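You operate a simulated robot arm through the tools that you are given. There is no shell and no other tool. Be economical: measure what you need, move in short steps, check, and stop when the job is done.

You run a simulated robot arm. Do the job below in one go: nothing can be reset, and whatever is moved stays where it is left.

## Task
Put the size tag marked "205 mm" from the top of the hub bench on top of the bearing pack there and the size tag marked "185 mm" on top of the grease tin there.
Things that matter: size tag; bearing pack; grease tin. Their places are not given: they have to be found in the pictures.

Only the result counts: the job must be done as asked and must still hold three seconds after the hand-in. Knocking over, shifting, dropping, spilling or breaking anything else fails it.

## Robot
A 7-joint arm with a two-finger parallel gripper, fixed in place. Base frame: the origin is at the foot of the arm, x ahead of it, y to its left, z up; the work surface is at about z = 0. Readings come in cm, degrees, newtons and seconds.
With the tool pointing down near the work surface it reaches from about 24 to 62 cm from the base axis. Its first joint turns from -66.0 to 66.0 degrees. Payload 2.6 kg.
The TCP is the grasp point between the finger pads, 3 cm short of the fingertips. In the tool frame z runs along the fingers and y along their closing line. Largest opening 9.4 cm; finger width 2.8, thickness 1; the body of the gripper, 5 by 9.6 cm, starts 5.5 cm behind the TCP.
Orientation is that of the tool frame in the base frame, as a unit quaternion [w, x, y, z]. With the fingers straight down and closing along the base's y, the tool's x points along the base's -x, its y along +y and its z along -z.

## Interface
- The arm moves only by the tool step_arm. Its argument "increments" is a list that holds one entry, the list of rows, each a list of 4 numbers: the shift along the tool's x, y, z in cm, then the turn about the tool's z in degrees. In form: [[[tx, ty, tz, spin], ...]]. A call has 1 to 20 rows; each row is the pose to reach, as a shift and turn from the pose commanded when the call began, along the tool's axes at that moment. "grip" is the opening in per cent of the stroke, from 0 (shut) to 100 (fully open), set as the call begins (left out, the last holds). Each row takes 0.2 s and may step no farther than 5 cm and 8.6 degrees from the row before; otherwise, or with a gripper value out of range, the whole call is refused. A pose out of reach is approached as far as the arm can. The call stops where the force on the tool passes 40 N (or 10 N more than at its start, if that is more) or the arm is blocked; 0.2 s more then pass. Each finger travels about 7.2 cm/s and halts on what it meets, pressing with about 39 N; the grip force reading is that of the motor and also rises with nothing between the fingers. The clock runs only during rows and for 0.2 s after the last one: add rows that repeat a pose to give the fingers time. It gives the time, the measured TCP pose, the force on the tool (base axes), the opening and the grip force at its end, in the units of the frame above (readings bear some noise).
- Cameras (640 x 400 px; columns grow to the right, rows downward): "scene" is fixed at [3.5, 43.42, 55.41]; the picture's right is [-0.78, -0.63, 0.00], its down [-0.40, 0.50, -0.77] and it looks along [0.48, -0.60, -0.64] (base axes); focal length 309 px, centre (320, 200). "wrist" rides on the gripper at [-3.7, 0, -5.8] in the tool frame; the picture's right is [0.00, -1.00, 0.00], its down [0.97, 0.00, -0.24] and it looks along [0.24, 0.00, 0.97] (tool axes); focal length 218 px, centre (320, 200).
- grab_frame(camera): a new picture of that camera. It takes no simulated time.
- locate(camera, pixels): for up to 12 pixels [column, row] of the newest picture of that camera ("zoom" is the newest enlarged one), the place [x, y, z] in the base frame of the surface seen there, good to about 0.2 cm. It takes no simulated time.
- close_up(camera, box): a new picture of the part [left, top, right, bottom] of that camera's present view, enlarged. It takes no simulated time.
- hand_in(): hands the job in; it is judged then, once.

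Keep the steps short. Do not move on a guess: measure, check each grasp and each placing, and mend mistakes. In all there are 60 turns and 22 pictures (those below and enlarged ones count). Leave the gripper open and the arm clear of the work at the hand-in unless told otherwise, and finish with a single line.

The tools are called after "Request:" as name(argument=value, ...) on one line, values as JSON. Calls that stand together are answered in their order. step_arm: Moves the arm, as the interface text tells. Its arguments: {"type":"object","properties":{"increments":{"type":"array","items":{"type":"array","items":{"type":"array","items":{"type":"number"}}}},"grip":{"type":"number"}},"required":["increments"]} The other tools are called the same way: grab_frame (camera) takes a picture; locate (camera, pixels) gives the place of the surface under pixels of a picture; close_up (camera, box) takes an enlarged picture of a part of a camera's view; hand_in () hands the job in.

At the start:

```text
time_s: 0.0
tcp_pos: [38.03, -8.43, 28.0]
orientation: [0.0, 0.0, 1.0, 0.0]
contact_force: [0.3, 0.4, 0.1]
width: 9.39
finger_force: 0.0
```

scene: 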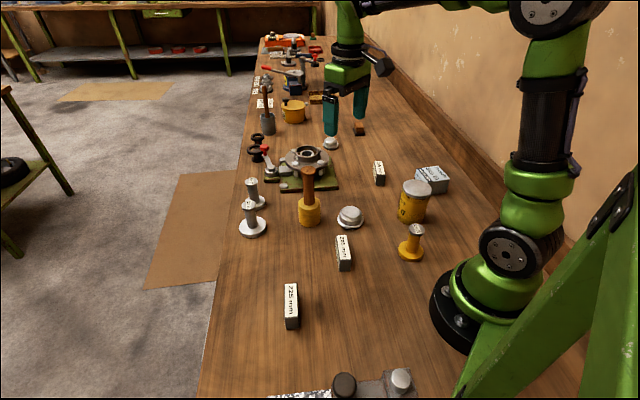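
wrist: 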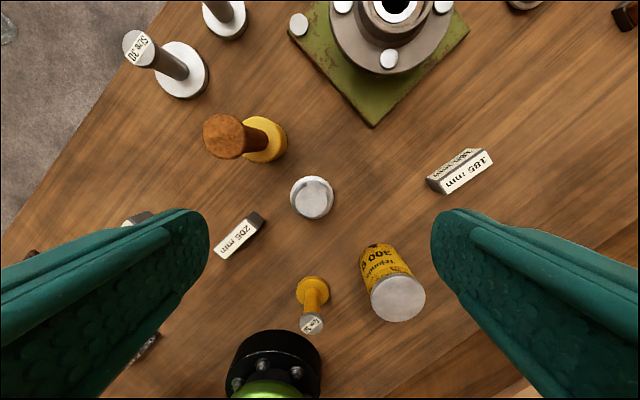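

The tags look to be at scene (343,252), (378,173) and (290,305). I'll enlarge that area to read the labels.

Request:
close_up(camera="scene", box=[230, 140, 470, 290])

Request:
close_up(camera="scene", box=[240, 30, 400, 130])

```text
2.67 times, centred on (350, 215) of scene
```

zoom: 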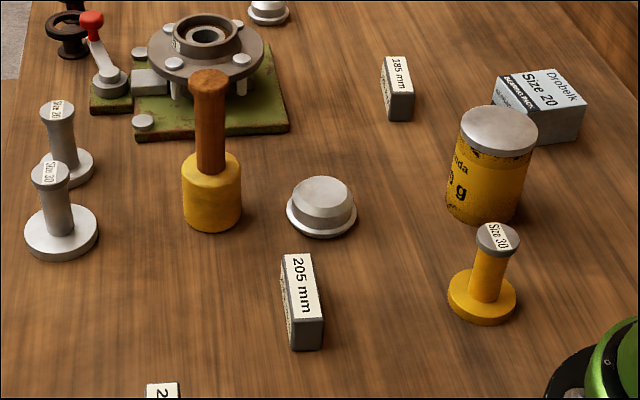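

```text
4.00 times, centred on (320, 80) of scene
```

zoom: 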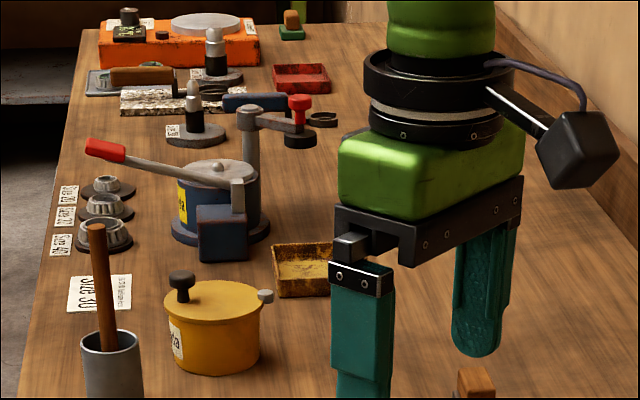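

The "205 mm" tag is at scene (343,248) and "185 mm" at (379,168). The bearing pack, a grey box, is at (432,174), and the yellow grease tin has its top at (417,187). Next I'll measure their places.

Request:
locate(camera="scene", pixels=[[337.5, 237], [345.5, 236.5], [350, 258], [340, 259], [345, 266], [375.5, 162.5], [382, 162], [384, 174], [377.5, 174.5], [381, 180], [379, 168], [343, 248]])

Request:
locate(camera="scene", pixels=[[417, 169.5], [437, 166.5], [448.5, 177.5], [429.5, 180], [433, 173], [417, 188], [404, 187], [430, 188], [417, 181], [417, 197], [408, 215], [411, 229]])

Request:
locate(camera="wrist", pixels=[[240, 237], [218, 253], [260, 217], [227, 233], [250, 240], [448, 170], [467, 172], [487, 157], [433, 180], [397, 299], [449, 188], [311, 325]])

```text
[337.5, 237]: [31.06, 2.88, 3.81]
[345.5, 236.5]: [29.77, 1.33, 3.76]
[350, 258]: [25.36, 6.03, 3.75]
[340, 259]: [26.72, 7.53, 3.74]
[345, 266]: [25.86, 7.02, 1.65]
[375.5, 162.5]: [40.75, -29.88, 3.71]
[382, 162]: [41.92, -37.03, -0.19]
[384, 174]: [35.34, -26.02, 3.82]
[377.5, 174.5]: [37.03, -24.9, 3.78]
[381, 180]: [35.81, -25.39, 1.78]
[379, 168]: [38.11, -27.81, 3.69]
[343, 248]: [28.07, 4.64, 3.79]
```

```text
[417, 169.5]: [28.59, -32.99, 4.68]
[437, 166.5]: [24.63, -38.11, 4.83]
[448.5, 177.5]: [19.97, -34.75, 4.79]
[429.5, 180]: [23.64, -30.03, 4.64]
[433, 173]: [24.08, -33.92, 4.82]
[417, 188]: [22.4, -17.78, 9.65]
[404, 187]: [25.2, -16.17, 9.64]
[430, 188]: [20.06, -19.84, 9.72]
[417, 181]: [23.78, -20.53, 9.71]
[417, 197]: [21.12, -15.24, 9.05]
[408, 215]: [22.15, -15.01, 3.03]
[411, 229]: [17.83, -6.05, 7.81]
```

```text
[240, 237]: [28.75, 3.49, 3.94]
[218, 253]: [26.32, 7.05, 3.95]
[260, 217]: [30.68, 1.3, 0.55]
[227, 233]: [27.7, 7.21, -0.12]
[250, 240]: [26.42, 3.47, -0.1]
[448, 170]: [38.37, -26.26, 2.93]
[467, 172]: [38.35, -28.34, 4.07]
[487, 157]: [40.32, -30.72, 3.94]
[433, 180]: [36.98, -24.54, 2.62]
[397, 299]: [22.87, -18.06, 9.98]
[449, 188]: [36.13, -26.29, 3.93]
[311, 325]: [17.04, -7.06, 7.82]
```

Measured so far:
- 205 tag: centre about (28.2, 4.5), top z 3.8, long axis about -47°.
- 185 tag: centre about (38.0, -27.9), long axis about -53°.
- Pack: top centre (24.2, -34.0), z 4.75.
- Tin: top centre (22.6, -18.0), z 9.65.

Next I'll check the neighbouring obstacles.

Request:
locate(camera="scene", pixels=[[308, 169], [309, 215], [320, 205], [351, 210], [351, 225], [415, 229], [410, 250], [338, 187], [297, 290], [249, 203], [416, 214], [290, 168]])

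```text
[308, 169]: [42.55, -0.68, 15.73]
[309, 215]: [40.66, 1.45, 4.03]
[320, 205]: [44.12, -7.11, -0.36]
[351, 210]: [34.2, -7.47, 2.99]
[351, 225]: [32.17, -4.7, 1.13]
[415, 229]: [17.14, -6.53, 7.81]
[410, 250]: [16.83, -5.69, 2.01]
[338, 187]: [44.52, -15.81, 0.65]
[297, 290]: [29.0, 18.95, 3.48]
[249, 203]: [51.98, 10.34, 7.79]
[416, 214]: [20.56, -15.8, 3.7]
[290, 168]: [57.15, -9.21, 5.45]
```

The nearest tall item is the handled gauge at (42.5, -0.7, 15.7), which is 14 cm from the tag. I'll move above the 205 tag at z 18, turn 47° and narrow the opening.

Request:
step_arm(increments=[[[1.2, 1.6, 0, 6], [2.8, 3.7, 1, 13], [4.5, 5.9, 2.5, 20], [6.2, 8.1, 4.5, 27], [7.8, 10.2, 6.5, 34], [9.0, 11.8, 8.5, 41], [9.83, 12.88, 10, 47], [9.83, 12.88, 10, 47], [9.83, 12.88, 10, 47]]], grip=60)

Request:
grab_frame(camera="wrist")

```text
time_s: 2.0
tcp_pos: [28.34, 4.53, 18.04]
orientation: [0.0, 0.399, 0.917, 0.0]
contact_force: [0.1, 1.0, -0.8]
width: 5.65
finger_force: 0.0
```

```text
17 pictures are left
```

wrist: 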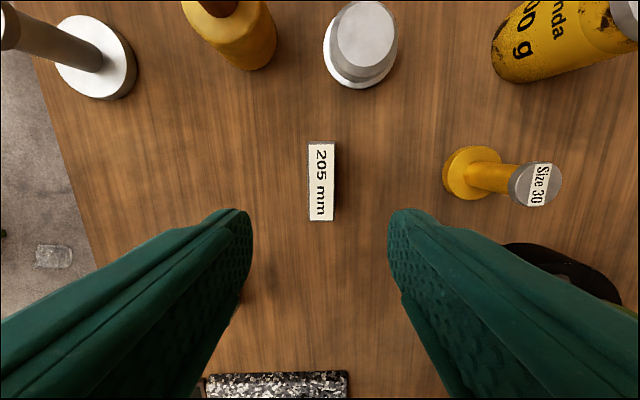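

The tag is square to the fingers. I'll measure its corners from here.

Request:
locate(camera="wrist", pixels=[[310, 146], [330, 145], [331, 218], [312, 218], [321, 182]])

```text
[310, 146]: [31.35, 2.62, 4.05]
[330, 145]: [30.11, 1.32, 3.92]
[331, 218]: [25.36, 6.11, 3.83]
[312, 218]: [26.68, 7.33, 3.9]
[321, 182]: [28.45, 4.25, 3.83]
```

Tag centre is (28.4, 4.35) with axis about -45°. I'll make small corrections and descend to z 3.6, which puts the fingertips at about 0.6.

Request:
step_arm(increments=[[[-0.17, -0.08, 3, -1.5], [-0.17, -0.08, 6, -1.5], [-0.17, -0.08, 9, -1.5], [-0.17, -0.08, 11.5, -1.5], [-0.17, -0.08, 13.2, -1.5], [-0.17, -0.08, 14.4, -1.5], [-0.17, -0.08, 14.4, -1.5]]])

Request:
grab_frame(camera="wrist")

```text
time_s: 3.6
tcp_pos: [28.19, 4.47, 3.53]
orientation: [0.0, 0.387, 0.922, 0.0]
contact_force: [0.2, 0.2, 0.3]
width: 5.66
finger_force: 0.0
```

```text
16 pictures are left
```

wrist: 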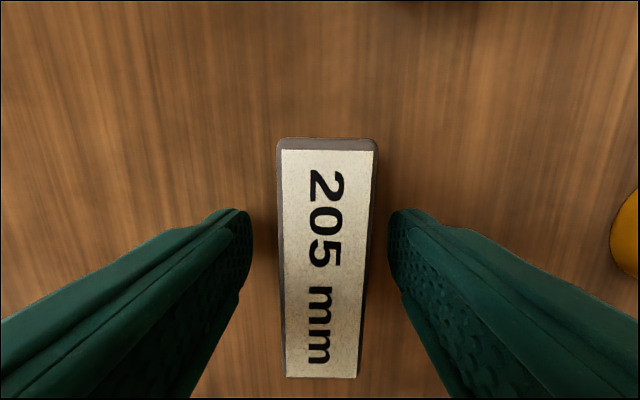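

The tag sits centred between the fingers. I'll close the gripper on it.

Request:
step_arm(increments=[[[0, 0, 0, 1], [0, 0, 0, 1], [0, 0, 0, 1], [0, 0, 0, 1]]], grip=0)

```text
time_s: 4.6
tcp_pos: [28.29, 4.33, 3.54]
orientation: [0.0, 0.395, 0.919, 0.001]
contact_force: [0.0, 0.1, -0.6]
width: 2.98
finger_force: 39.3
```

Gripped at width 2.98 with force 39. I'll lift it straight up to about z 20 and check.

Request:
step_arm(increments=[[[0, 0, -1, 0], [0, 0, -3, 0], [0, 0, -6, 0], [0, 0, -9.5, 0], [0, 0, -13, 0], [0, 0, -15.5, 0], [0, 0, -16.5, 0], [0, 0, -16.5, 0]]])

Request:
grab_frame(camera="wrist")

```text
time_s: 6.4
tcp_pos: [28.26, 4.46, 20.25]
orientation: [0.0, 0.395, 0.919, 0.0]
contact_force: [-0.3, 0.3, -0.3]
width: 2.98
finger_force: 39.0
```

```text
15 pictures are left
```

wrist: 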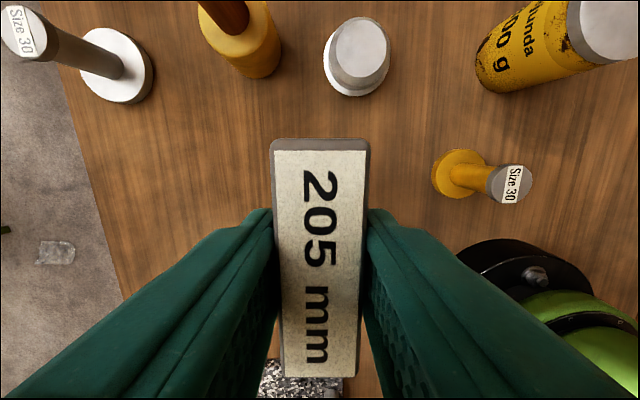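

The tag is held firmly. I'll carry it at height to above the pack (24.2, -34.0), turning -10° to match the pack's edges.

Request:
step_arm(increments=[[[-1.0, -1.18, 0, -0.4], [-3.01, -3.53, 0, -1.2], [-5.27, -6.17, 0, -2.1], [-7.78, -9.11, 0, -3.1], [-10.29, -12.05, 0, -4.1], [-12.8, -14.99, 0, -5.1], [-15.3, -17.93, 0, -6.1], [-17.81, -20.87, 0, -7.1], [-20.07, -23.52, 0, -8], [-22.08, -25.87, 0, -8.8], [-23.84, -27.93, 0, -9.5], [-25.09, -29.4, 0, -10], [-25.09, -29.4, 0, -10], [-25.09, -29.4, 0, -10]]])

Request:
grab_frame(camera="wrist")

Request:
grab_frame(camera="scene")

```text
time_s: 9.4
tcp_pos: [24.1, -34.03, 20.19]
orientation: [0.0, 0.313, 0.95, 0.0]
contact_force: [-0.9, -0.3, -1.9]
width: 2.96
finger_force: 38.9
```

```text
14 pictures are left
```

wrist: 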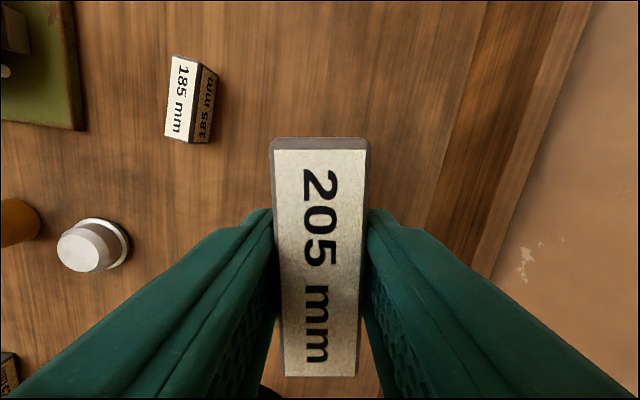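

```text
13 pictures are left
```

scene: 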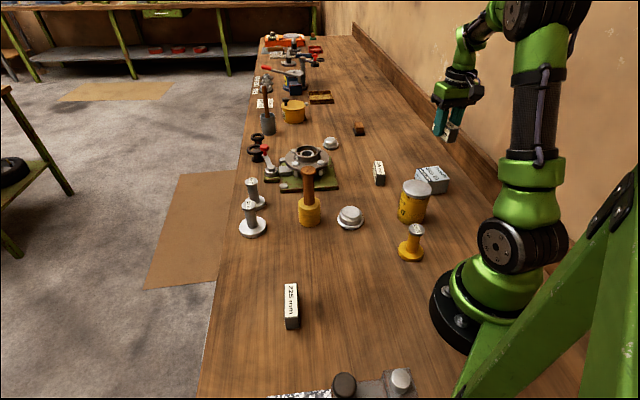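

The TCP is over the pack and the pack hasn't moved. I'll descend until the tag's bottom is about 0.5 cm above the pack top, then look.

Request:
step_arm(increments=[[[0, 0, 2, 0], [0, 0, 5, 0], [0, 0, 8, 0], [0, 0, 10, 0], [0, 0, 11, 0], [0, 0, 11.4, 0], [0, 0, 11.4, 0]]])

Request:
close_up(camera="scene", box=[370, 110, 490, 210])

```text
time_s: 11.0
tcp_pos: [24.22, -33.98, 8.67]
orientation: [0.0, 0.314, 0.95, 0.0]
contact_force: [-0.3, 0.4, -0.7]
width: 2.97
finger_force: 39.1
```

```text
4.00 times, centred on (430, 160) of scene
```

zoom: 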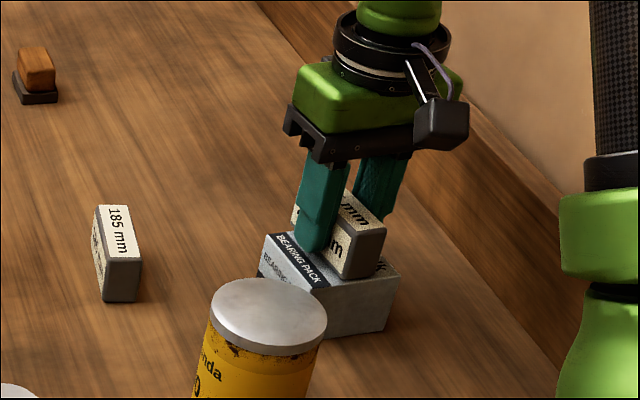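

The tag is centred just above the pack. I'll lower it in 0.1 cm steps and read the force.

Request:
step_arm(increments=[[[0, 0, 0.1, 0], [0, 0, 0.2, 0], [0, 0, 0.25, 0], [0, 0, 0.3, 0], [0, 0, 0.3, 0]]])

```text
time_s: 12.2
tcp_pos: [24.26, -34.12, 8.51]
orientation: [0.0, 0.314, 0.949, -0.001]
contact_force: [-5.8, 6.4, 27.9]
width: 2.99
finger_force: 38.9
```

It has touched, at 28 N. I'll ease up slightly to take the pressure off before releasing.

Request:
step_arm(increments=[[[0, 0, -0.08, 0], [0, 0, -0.15, 0], [0, 0, -0.15, 0]]])

```text
time_s: 13.0
tcp_pos: [24.26, -34.04, 8.63]
orientation: [-0.001, 0.313, 0.95, 0.0]
contact_force: [1.7, -2.6, 5.9]
width: 2.98
finger_force: 39.5
```

Only light contact (6 N) remains, so I'll open the fingers in place.

Request:
step_arm(increments=[[[0, 0, 0, 0], [0, 0, 0, 0], [0, 0, 0, 0]]], grip=60)

Request:
close_up(camera="scene", box=[370, 110, 490, 210])

```text
time_s: 13.8
tcp_pos: [24.31, -34.09, 8.6]
orientation: [0.0, 0.314, 0.949, -0.001]
contact_force: [0.3, -0.5, 0.5]
width: 5.62
finger_force: 0.1
```

```text
4.00 times, centred on (430, 160) of scene
```

zoom: 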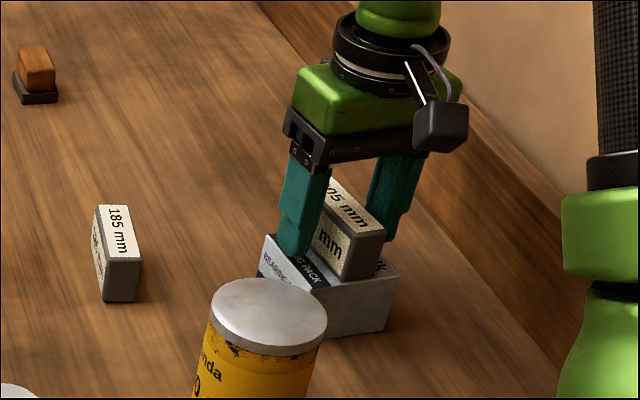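

The 205 tag stands on the pack. I'll rise straight up, then go over the 185 tag and turn to s≈52°.

Request:
step_arm(increments=[[[0, 0, -1, 0], [0, 0, -3, 0], [0, 0, -6, 0], [0, 0, -9, 0], [-1.0, 1.8, -10, 2], [-2.5, 4.4, -10, 5.3], [-4.2, 7.4, -10, 9], [-5.8, 10.2, -10, 12.5], [-6.9, 12.2, -10, 14.9], [-7.42, 13.08, -10, 16], [-7.42, 13.08, -10, 16], [-7.42, 13.08, -10, 16]]])

Request:
grab_frame(camera="wrist")

```text
time_s: 16.4
tcp_pos: [37.98, -27.87, 18.74]
orientation: [0.0, 0.442, 0.897, 0.0]
contact_force: [0.4, -0.3, 0.0]
width: 5.65
finger_force: 0.2
```

```text
10 pictures are left
```

wrist: 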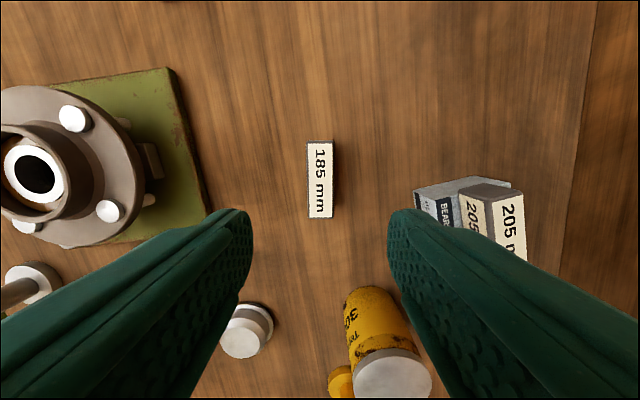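

It is well aligned. I'll measure the 185 tag's corners.

Request:
locate(camera="wrist", pixels=[[310, 144], [329, 143], [330, 216], [311, 216], [320, 180], [394, 376]])

```text
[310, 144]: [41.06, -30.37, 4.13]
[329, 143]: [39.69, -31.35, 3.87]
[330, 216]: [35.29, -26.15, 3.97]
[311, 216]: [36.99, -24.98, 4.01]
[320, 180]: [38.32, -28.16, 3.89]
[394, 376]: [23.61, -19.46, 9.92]
```

Centre is (38.26, -28.21) and the axis matches. I'll descend to z 3.55.

Request:
step_arm(increments=[[[-0.4, 0, 3, 0], [-0.4, 0, 6, 0], [-0.4, 0, 9, 0], [-0.4, 0, 12, 0], [-0.4, 0, 14, 0], [-0.4, 0, 15.2, 0], [-0.4, 0, 15.2, 0]]])

Request:
grab_frame(camera="wrist")

```text
time_s: 18.0
tcp_pos: [38.2, -28.36, 3.46]
orientation: [0.001, 0.443, 0.897, 0.001]
contact_force: [0.4, -0.6, 0.1]
width: 5.63
finger_force: 0.2
```

```text
9 pictures are left
```

wrist: 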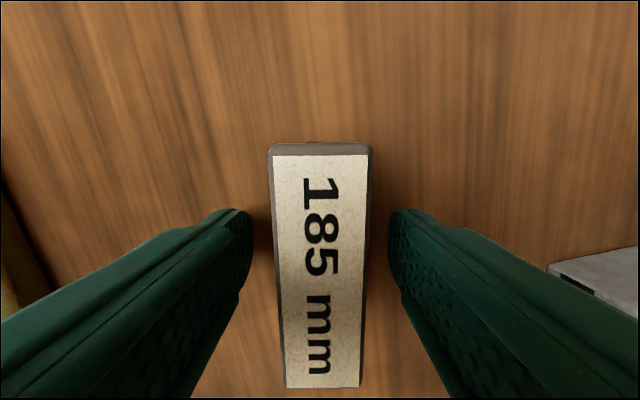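

Centred again, so I'll close on it and lift to about z 20.

Request:
step_arm(increments=[[[0, 0, 0, 0], [0, 0, 0, 0], [0, 0, 0, 0], [0, 0, 0, 0]]], grip=0)

Request:
step_arm(increments=[[[0, 0, -1, 0], [0, 0, -3, 0], [0, 0, -6, 0], [0, 0, -9.5, 0], [0, 0, -13, 0], [0, 0, -15.5, 0], [0, 0, -16.5, 0], [0, 0, -16.5, 0]]])

```text
time_s: 19.0
tcp_pos: [38.23, -28.29, 3.38]
orientation: [-0.001, 0.442, 0.897, 0.0]
contact_force: [0.1, 0.8, -0.2]
width: 2.95
finger_force: 38.6
```

```text
time_s: 20.8
tcp_pos: [38.24, -28.31, 19.91]
orientation: [0.0, 0.443, 0.897, 0.001]
contact_force: [0.6, 0.3, -1.1]
width: 2.96
finger_force: 39.5
```

Gripped (2.96, 39 N) and lifted. I'll check the scene and refine the tin top's centre.

Request:
close_up(camera="scene", box=[360, 120, 480, 240])

```text
3.33 times, centred on (420, 180) of scene
```

zoom: 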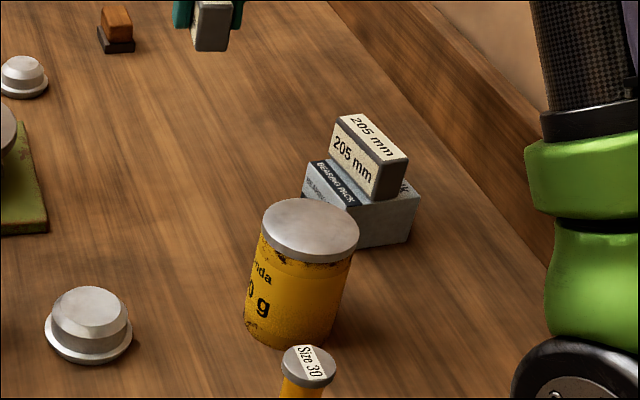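

Request:
locate(camera="zoom", pixels=[[265, 224], [355, 232], [312, 201], [308, 255], [311, 229], [285, 205], [340, 252], [275, 245], [347, 212]])

```text
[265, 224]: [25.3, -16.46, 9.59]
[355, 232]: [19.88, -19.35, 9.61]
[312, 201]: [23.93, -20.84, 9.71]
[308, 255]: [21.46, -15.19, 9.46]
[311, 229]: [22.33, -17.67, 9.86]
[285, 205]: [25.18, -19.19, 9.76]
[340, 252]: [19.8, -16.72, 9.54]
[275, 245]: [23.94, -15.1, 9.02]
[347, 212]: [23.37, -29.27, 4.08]
```

Tin top centre is (22.6, -17.95), z 9.65. I'll carry the tag above it, staying high.

Request:
step_arm(increments=[[[1.2, -0.4, 0, 0], [3.6, -1.25, 0, 0], [6.5, -2.25, 0, 0], [9.5, -3.29, 0, 0], [12.5, -4.33, 0, 0], [15.2, -5.26, 0, 0], [17.0, -5.89, 0, 0], [17.73, -6.14, 0, 0], [17.73, -6.14, 0, 0], [17.73, -6.14, 0, 0]]])

```text
time_s: 23.0
tcp_pos: [22.5, -18.07, 19.81]
orientation: [0.0, 0.442, 0.897, 0.0]
contact_force: [0.1, -0.2, -0.4]
width: 2.98
finger_force: 38.7
```

Over the tin. I'll lower to z 13.7, about 0.5 cm above contact, and look.

Request:
step_arm(increments=[[[0, 0, 1.5, 0], [0, 0, 3.5, 0], [0, 0, 5, 0], [0, 0, 5.8, 0], [0, 0, 6.1, 0], [0, 0, 6.1, 0]]])

Request:
close_up(camera="scene", box=[360, 120, 480, 240])

```text
time_s: 24.4
tcp_pos: [22.57, -17.96, 13.74]
orientation: [0.0, 0.443, 0.897, -0.001]
contact_force: [-0.9, -0.2, -0.8]
width: 2.97
finger_force: 38.9
```

```text
3.33 times, centred on (420, 180) of scene
```

zoom: 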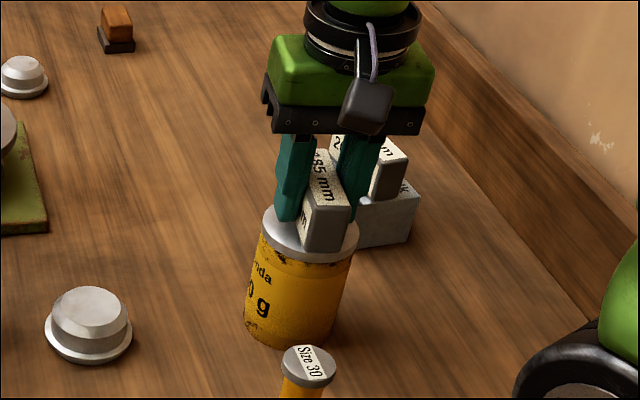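

Centred on the lid. I'll lower gently in small steps.

Request:
step_arm(increments=[[[0, 0, 0.1, 0], [0, 0, 0.2, 0], [0, 0, 0.25, 0], [0, 0, 0.25, 0]]])

```text
time_s: 25.4
tcp_pos: [22.65, -18.07, 13.56]
orientation: [0.0, 0.442, 0.897, 0.0]
contact_force: [-0.2, -0.3, -1.4]
width: 2.99
finger_force: 38.7
```

No contact yet, so I'll continue down.

Request:
step_arm(increments=[[[0, 0, 0.08, 0], [0, 0, 0.15, 0], [0, 0, 0.15, 0]]])

```text
time_s: 26.2
tcp_pos: [22.54, -17.9, 13.53]
orientation: [0.0, 0.442, 0.897, 0.0]
contact_force: [-0.4, 1.1, -0.8]
width: 2.96
finger_force: 39.0
```

Request:
step_arm(increments=[[[0, 0, 0.08, 0], [0, 0, 0.12, 0], [0, 0, 0.12, 0]]])

```text
time_s: 27.0
tcp_pos: [22.66, -17.98, 13.29]
orientation: [0.001, 0.444, 0.896, 0.0]
contact_force: [-4.5, 4.1, 18.9]
width: 2.96
finger_force: 38.5
```

Contact at 19 N. I'll ease up 0.07 and then release.

Request:
step_arm(increments=[[[0, 0, -0.05, 0], [0, 0, -0.08, 0], [0, 0, -0.08, 0]]])

```text
time_s: 27.8
tcp_pos: [22.7, -18.03, 13.35]
orientation: [0.001, 0.442, 0.897, 0.0]
contact_force: [2.5, -1.1, 6.1]
width: 2.97
finger_force: 39.7
```

Light contact, so I'll open.

Request:
step_arm(increments=[[[0, 0, 0, 0], [0, 0, 0, 0], [0, 0, 0, 0]]], grip=60)

Request:
close_up(camera="scene", box=[360, 120, 480, 240])

```text
time_s: 28.6
tcp_pos: [22.47, -17.94, 13.39]
orientation: [0.0, 0.442, 0.897, 0.0]
contact_force: [-0.2, -0.2, 0.1]
width: 5.63
finger_force: 0.0
```

```text
3.33 times, centred on (420, 180) of scene
```

zoom: 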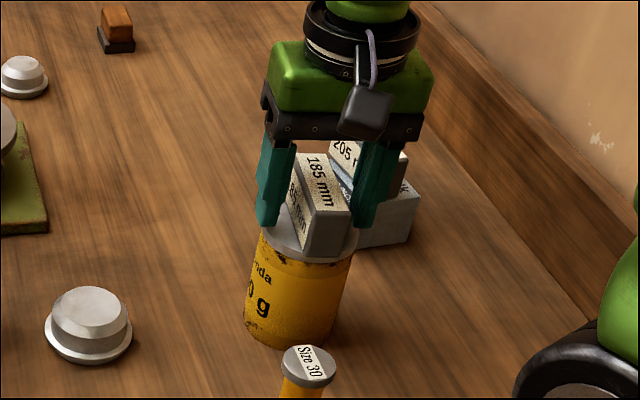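

The tag stands on the lid. I'll rise straight up, then move clear and open fully.

Request:
step_arm(increments=[[[0, 0, -0.8, 0], [0, 0, -2.5, 0], [0, 0, -5.5, 0], [0, 0, -8.5, 0], [0, 0, -11, 0], [-1.5, 2, -13, 0], [-3.6, 4.8, -14, 0], [-5.4, 7.1, -14, 0], [-6.07, 7.95, -14, 0], [-6.07, 7.95, -14, 0]]])

Request:
step_arm(increments=[[[0, 0, 0, 0], [0, 0, 0, 0], [0, 0, 0, 0]]], grip=100)

Request:
grab_frame(camera="scene")

Request:
close_up(camera="scene", box=[360, 120, 480, 240])

```text
time_s: 30.8
tcp_pos: [32.58, -17.87, 27.31]
orientation: [0.0, 0.442, 0.897, 0.0]
contact_force: [1.0, 0.8, 0.9]
width: 5.62
finger_force: 0.1
```

```text
time_s: 31.6
tcp_pos: [32.55, -18.0, 27.37]
orientation: [0.0, 0.441, 0.897, -0.001]
contact_force: [-0.4, 0.1, -0.2]
width: 9.41
finger_force: 0.1
```

```text
5 pictures are left
```

scene: 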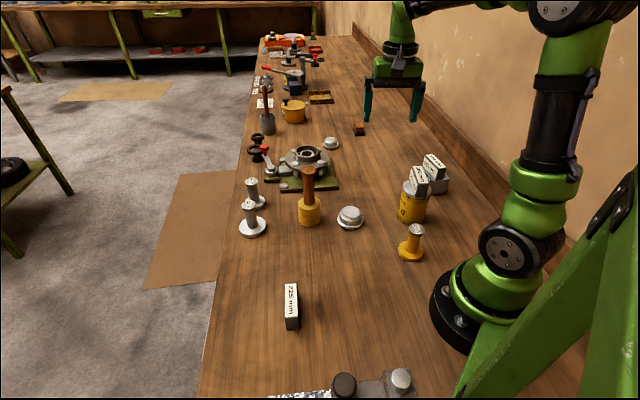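

```text
3.33 times, centred on (420, 180) of scene
```

zoom: 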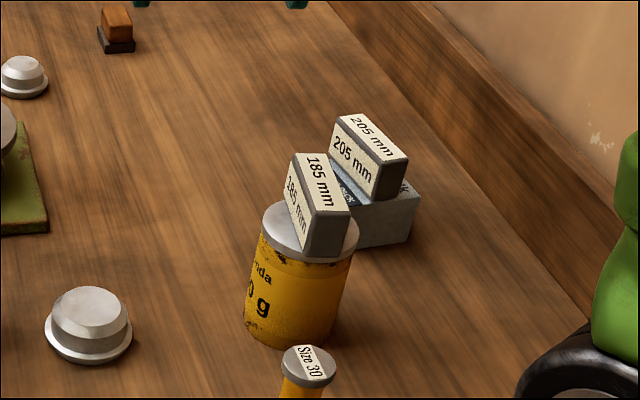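

Both tags stand steady, nothing else has moved, and the arm is clear with the gripper open. I'm handing in.

Request:
hand_in()

```text
The job is handed in.
```

The "205 mm" tag is on top of the bearing pack and the "185 mm" tag is on top of the grease tin; the job is handed in.
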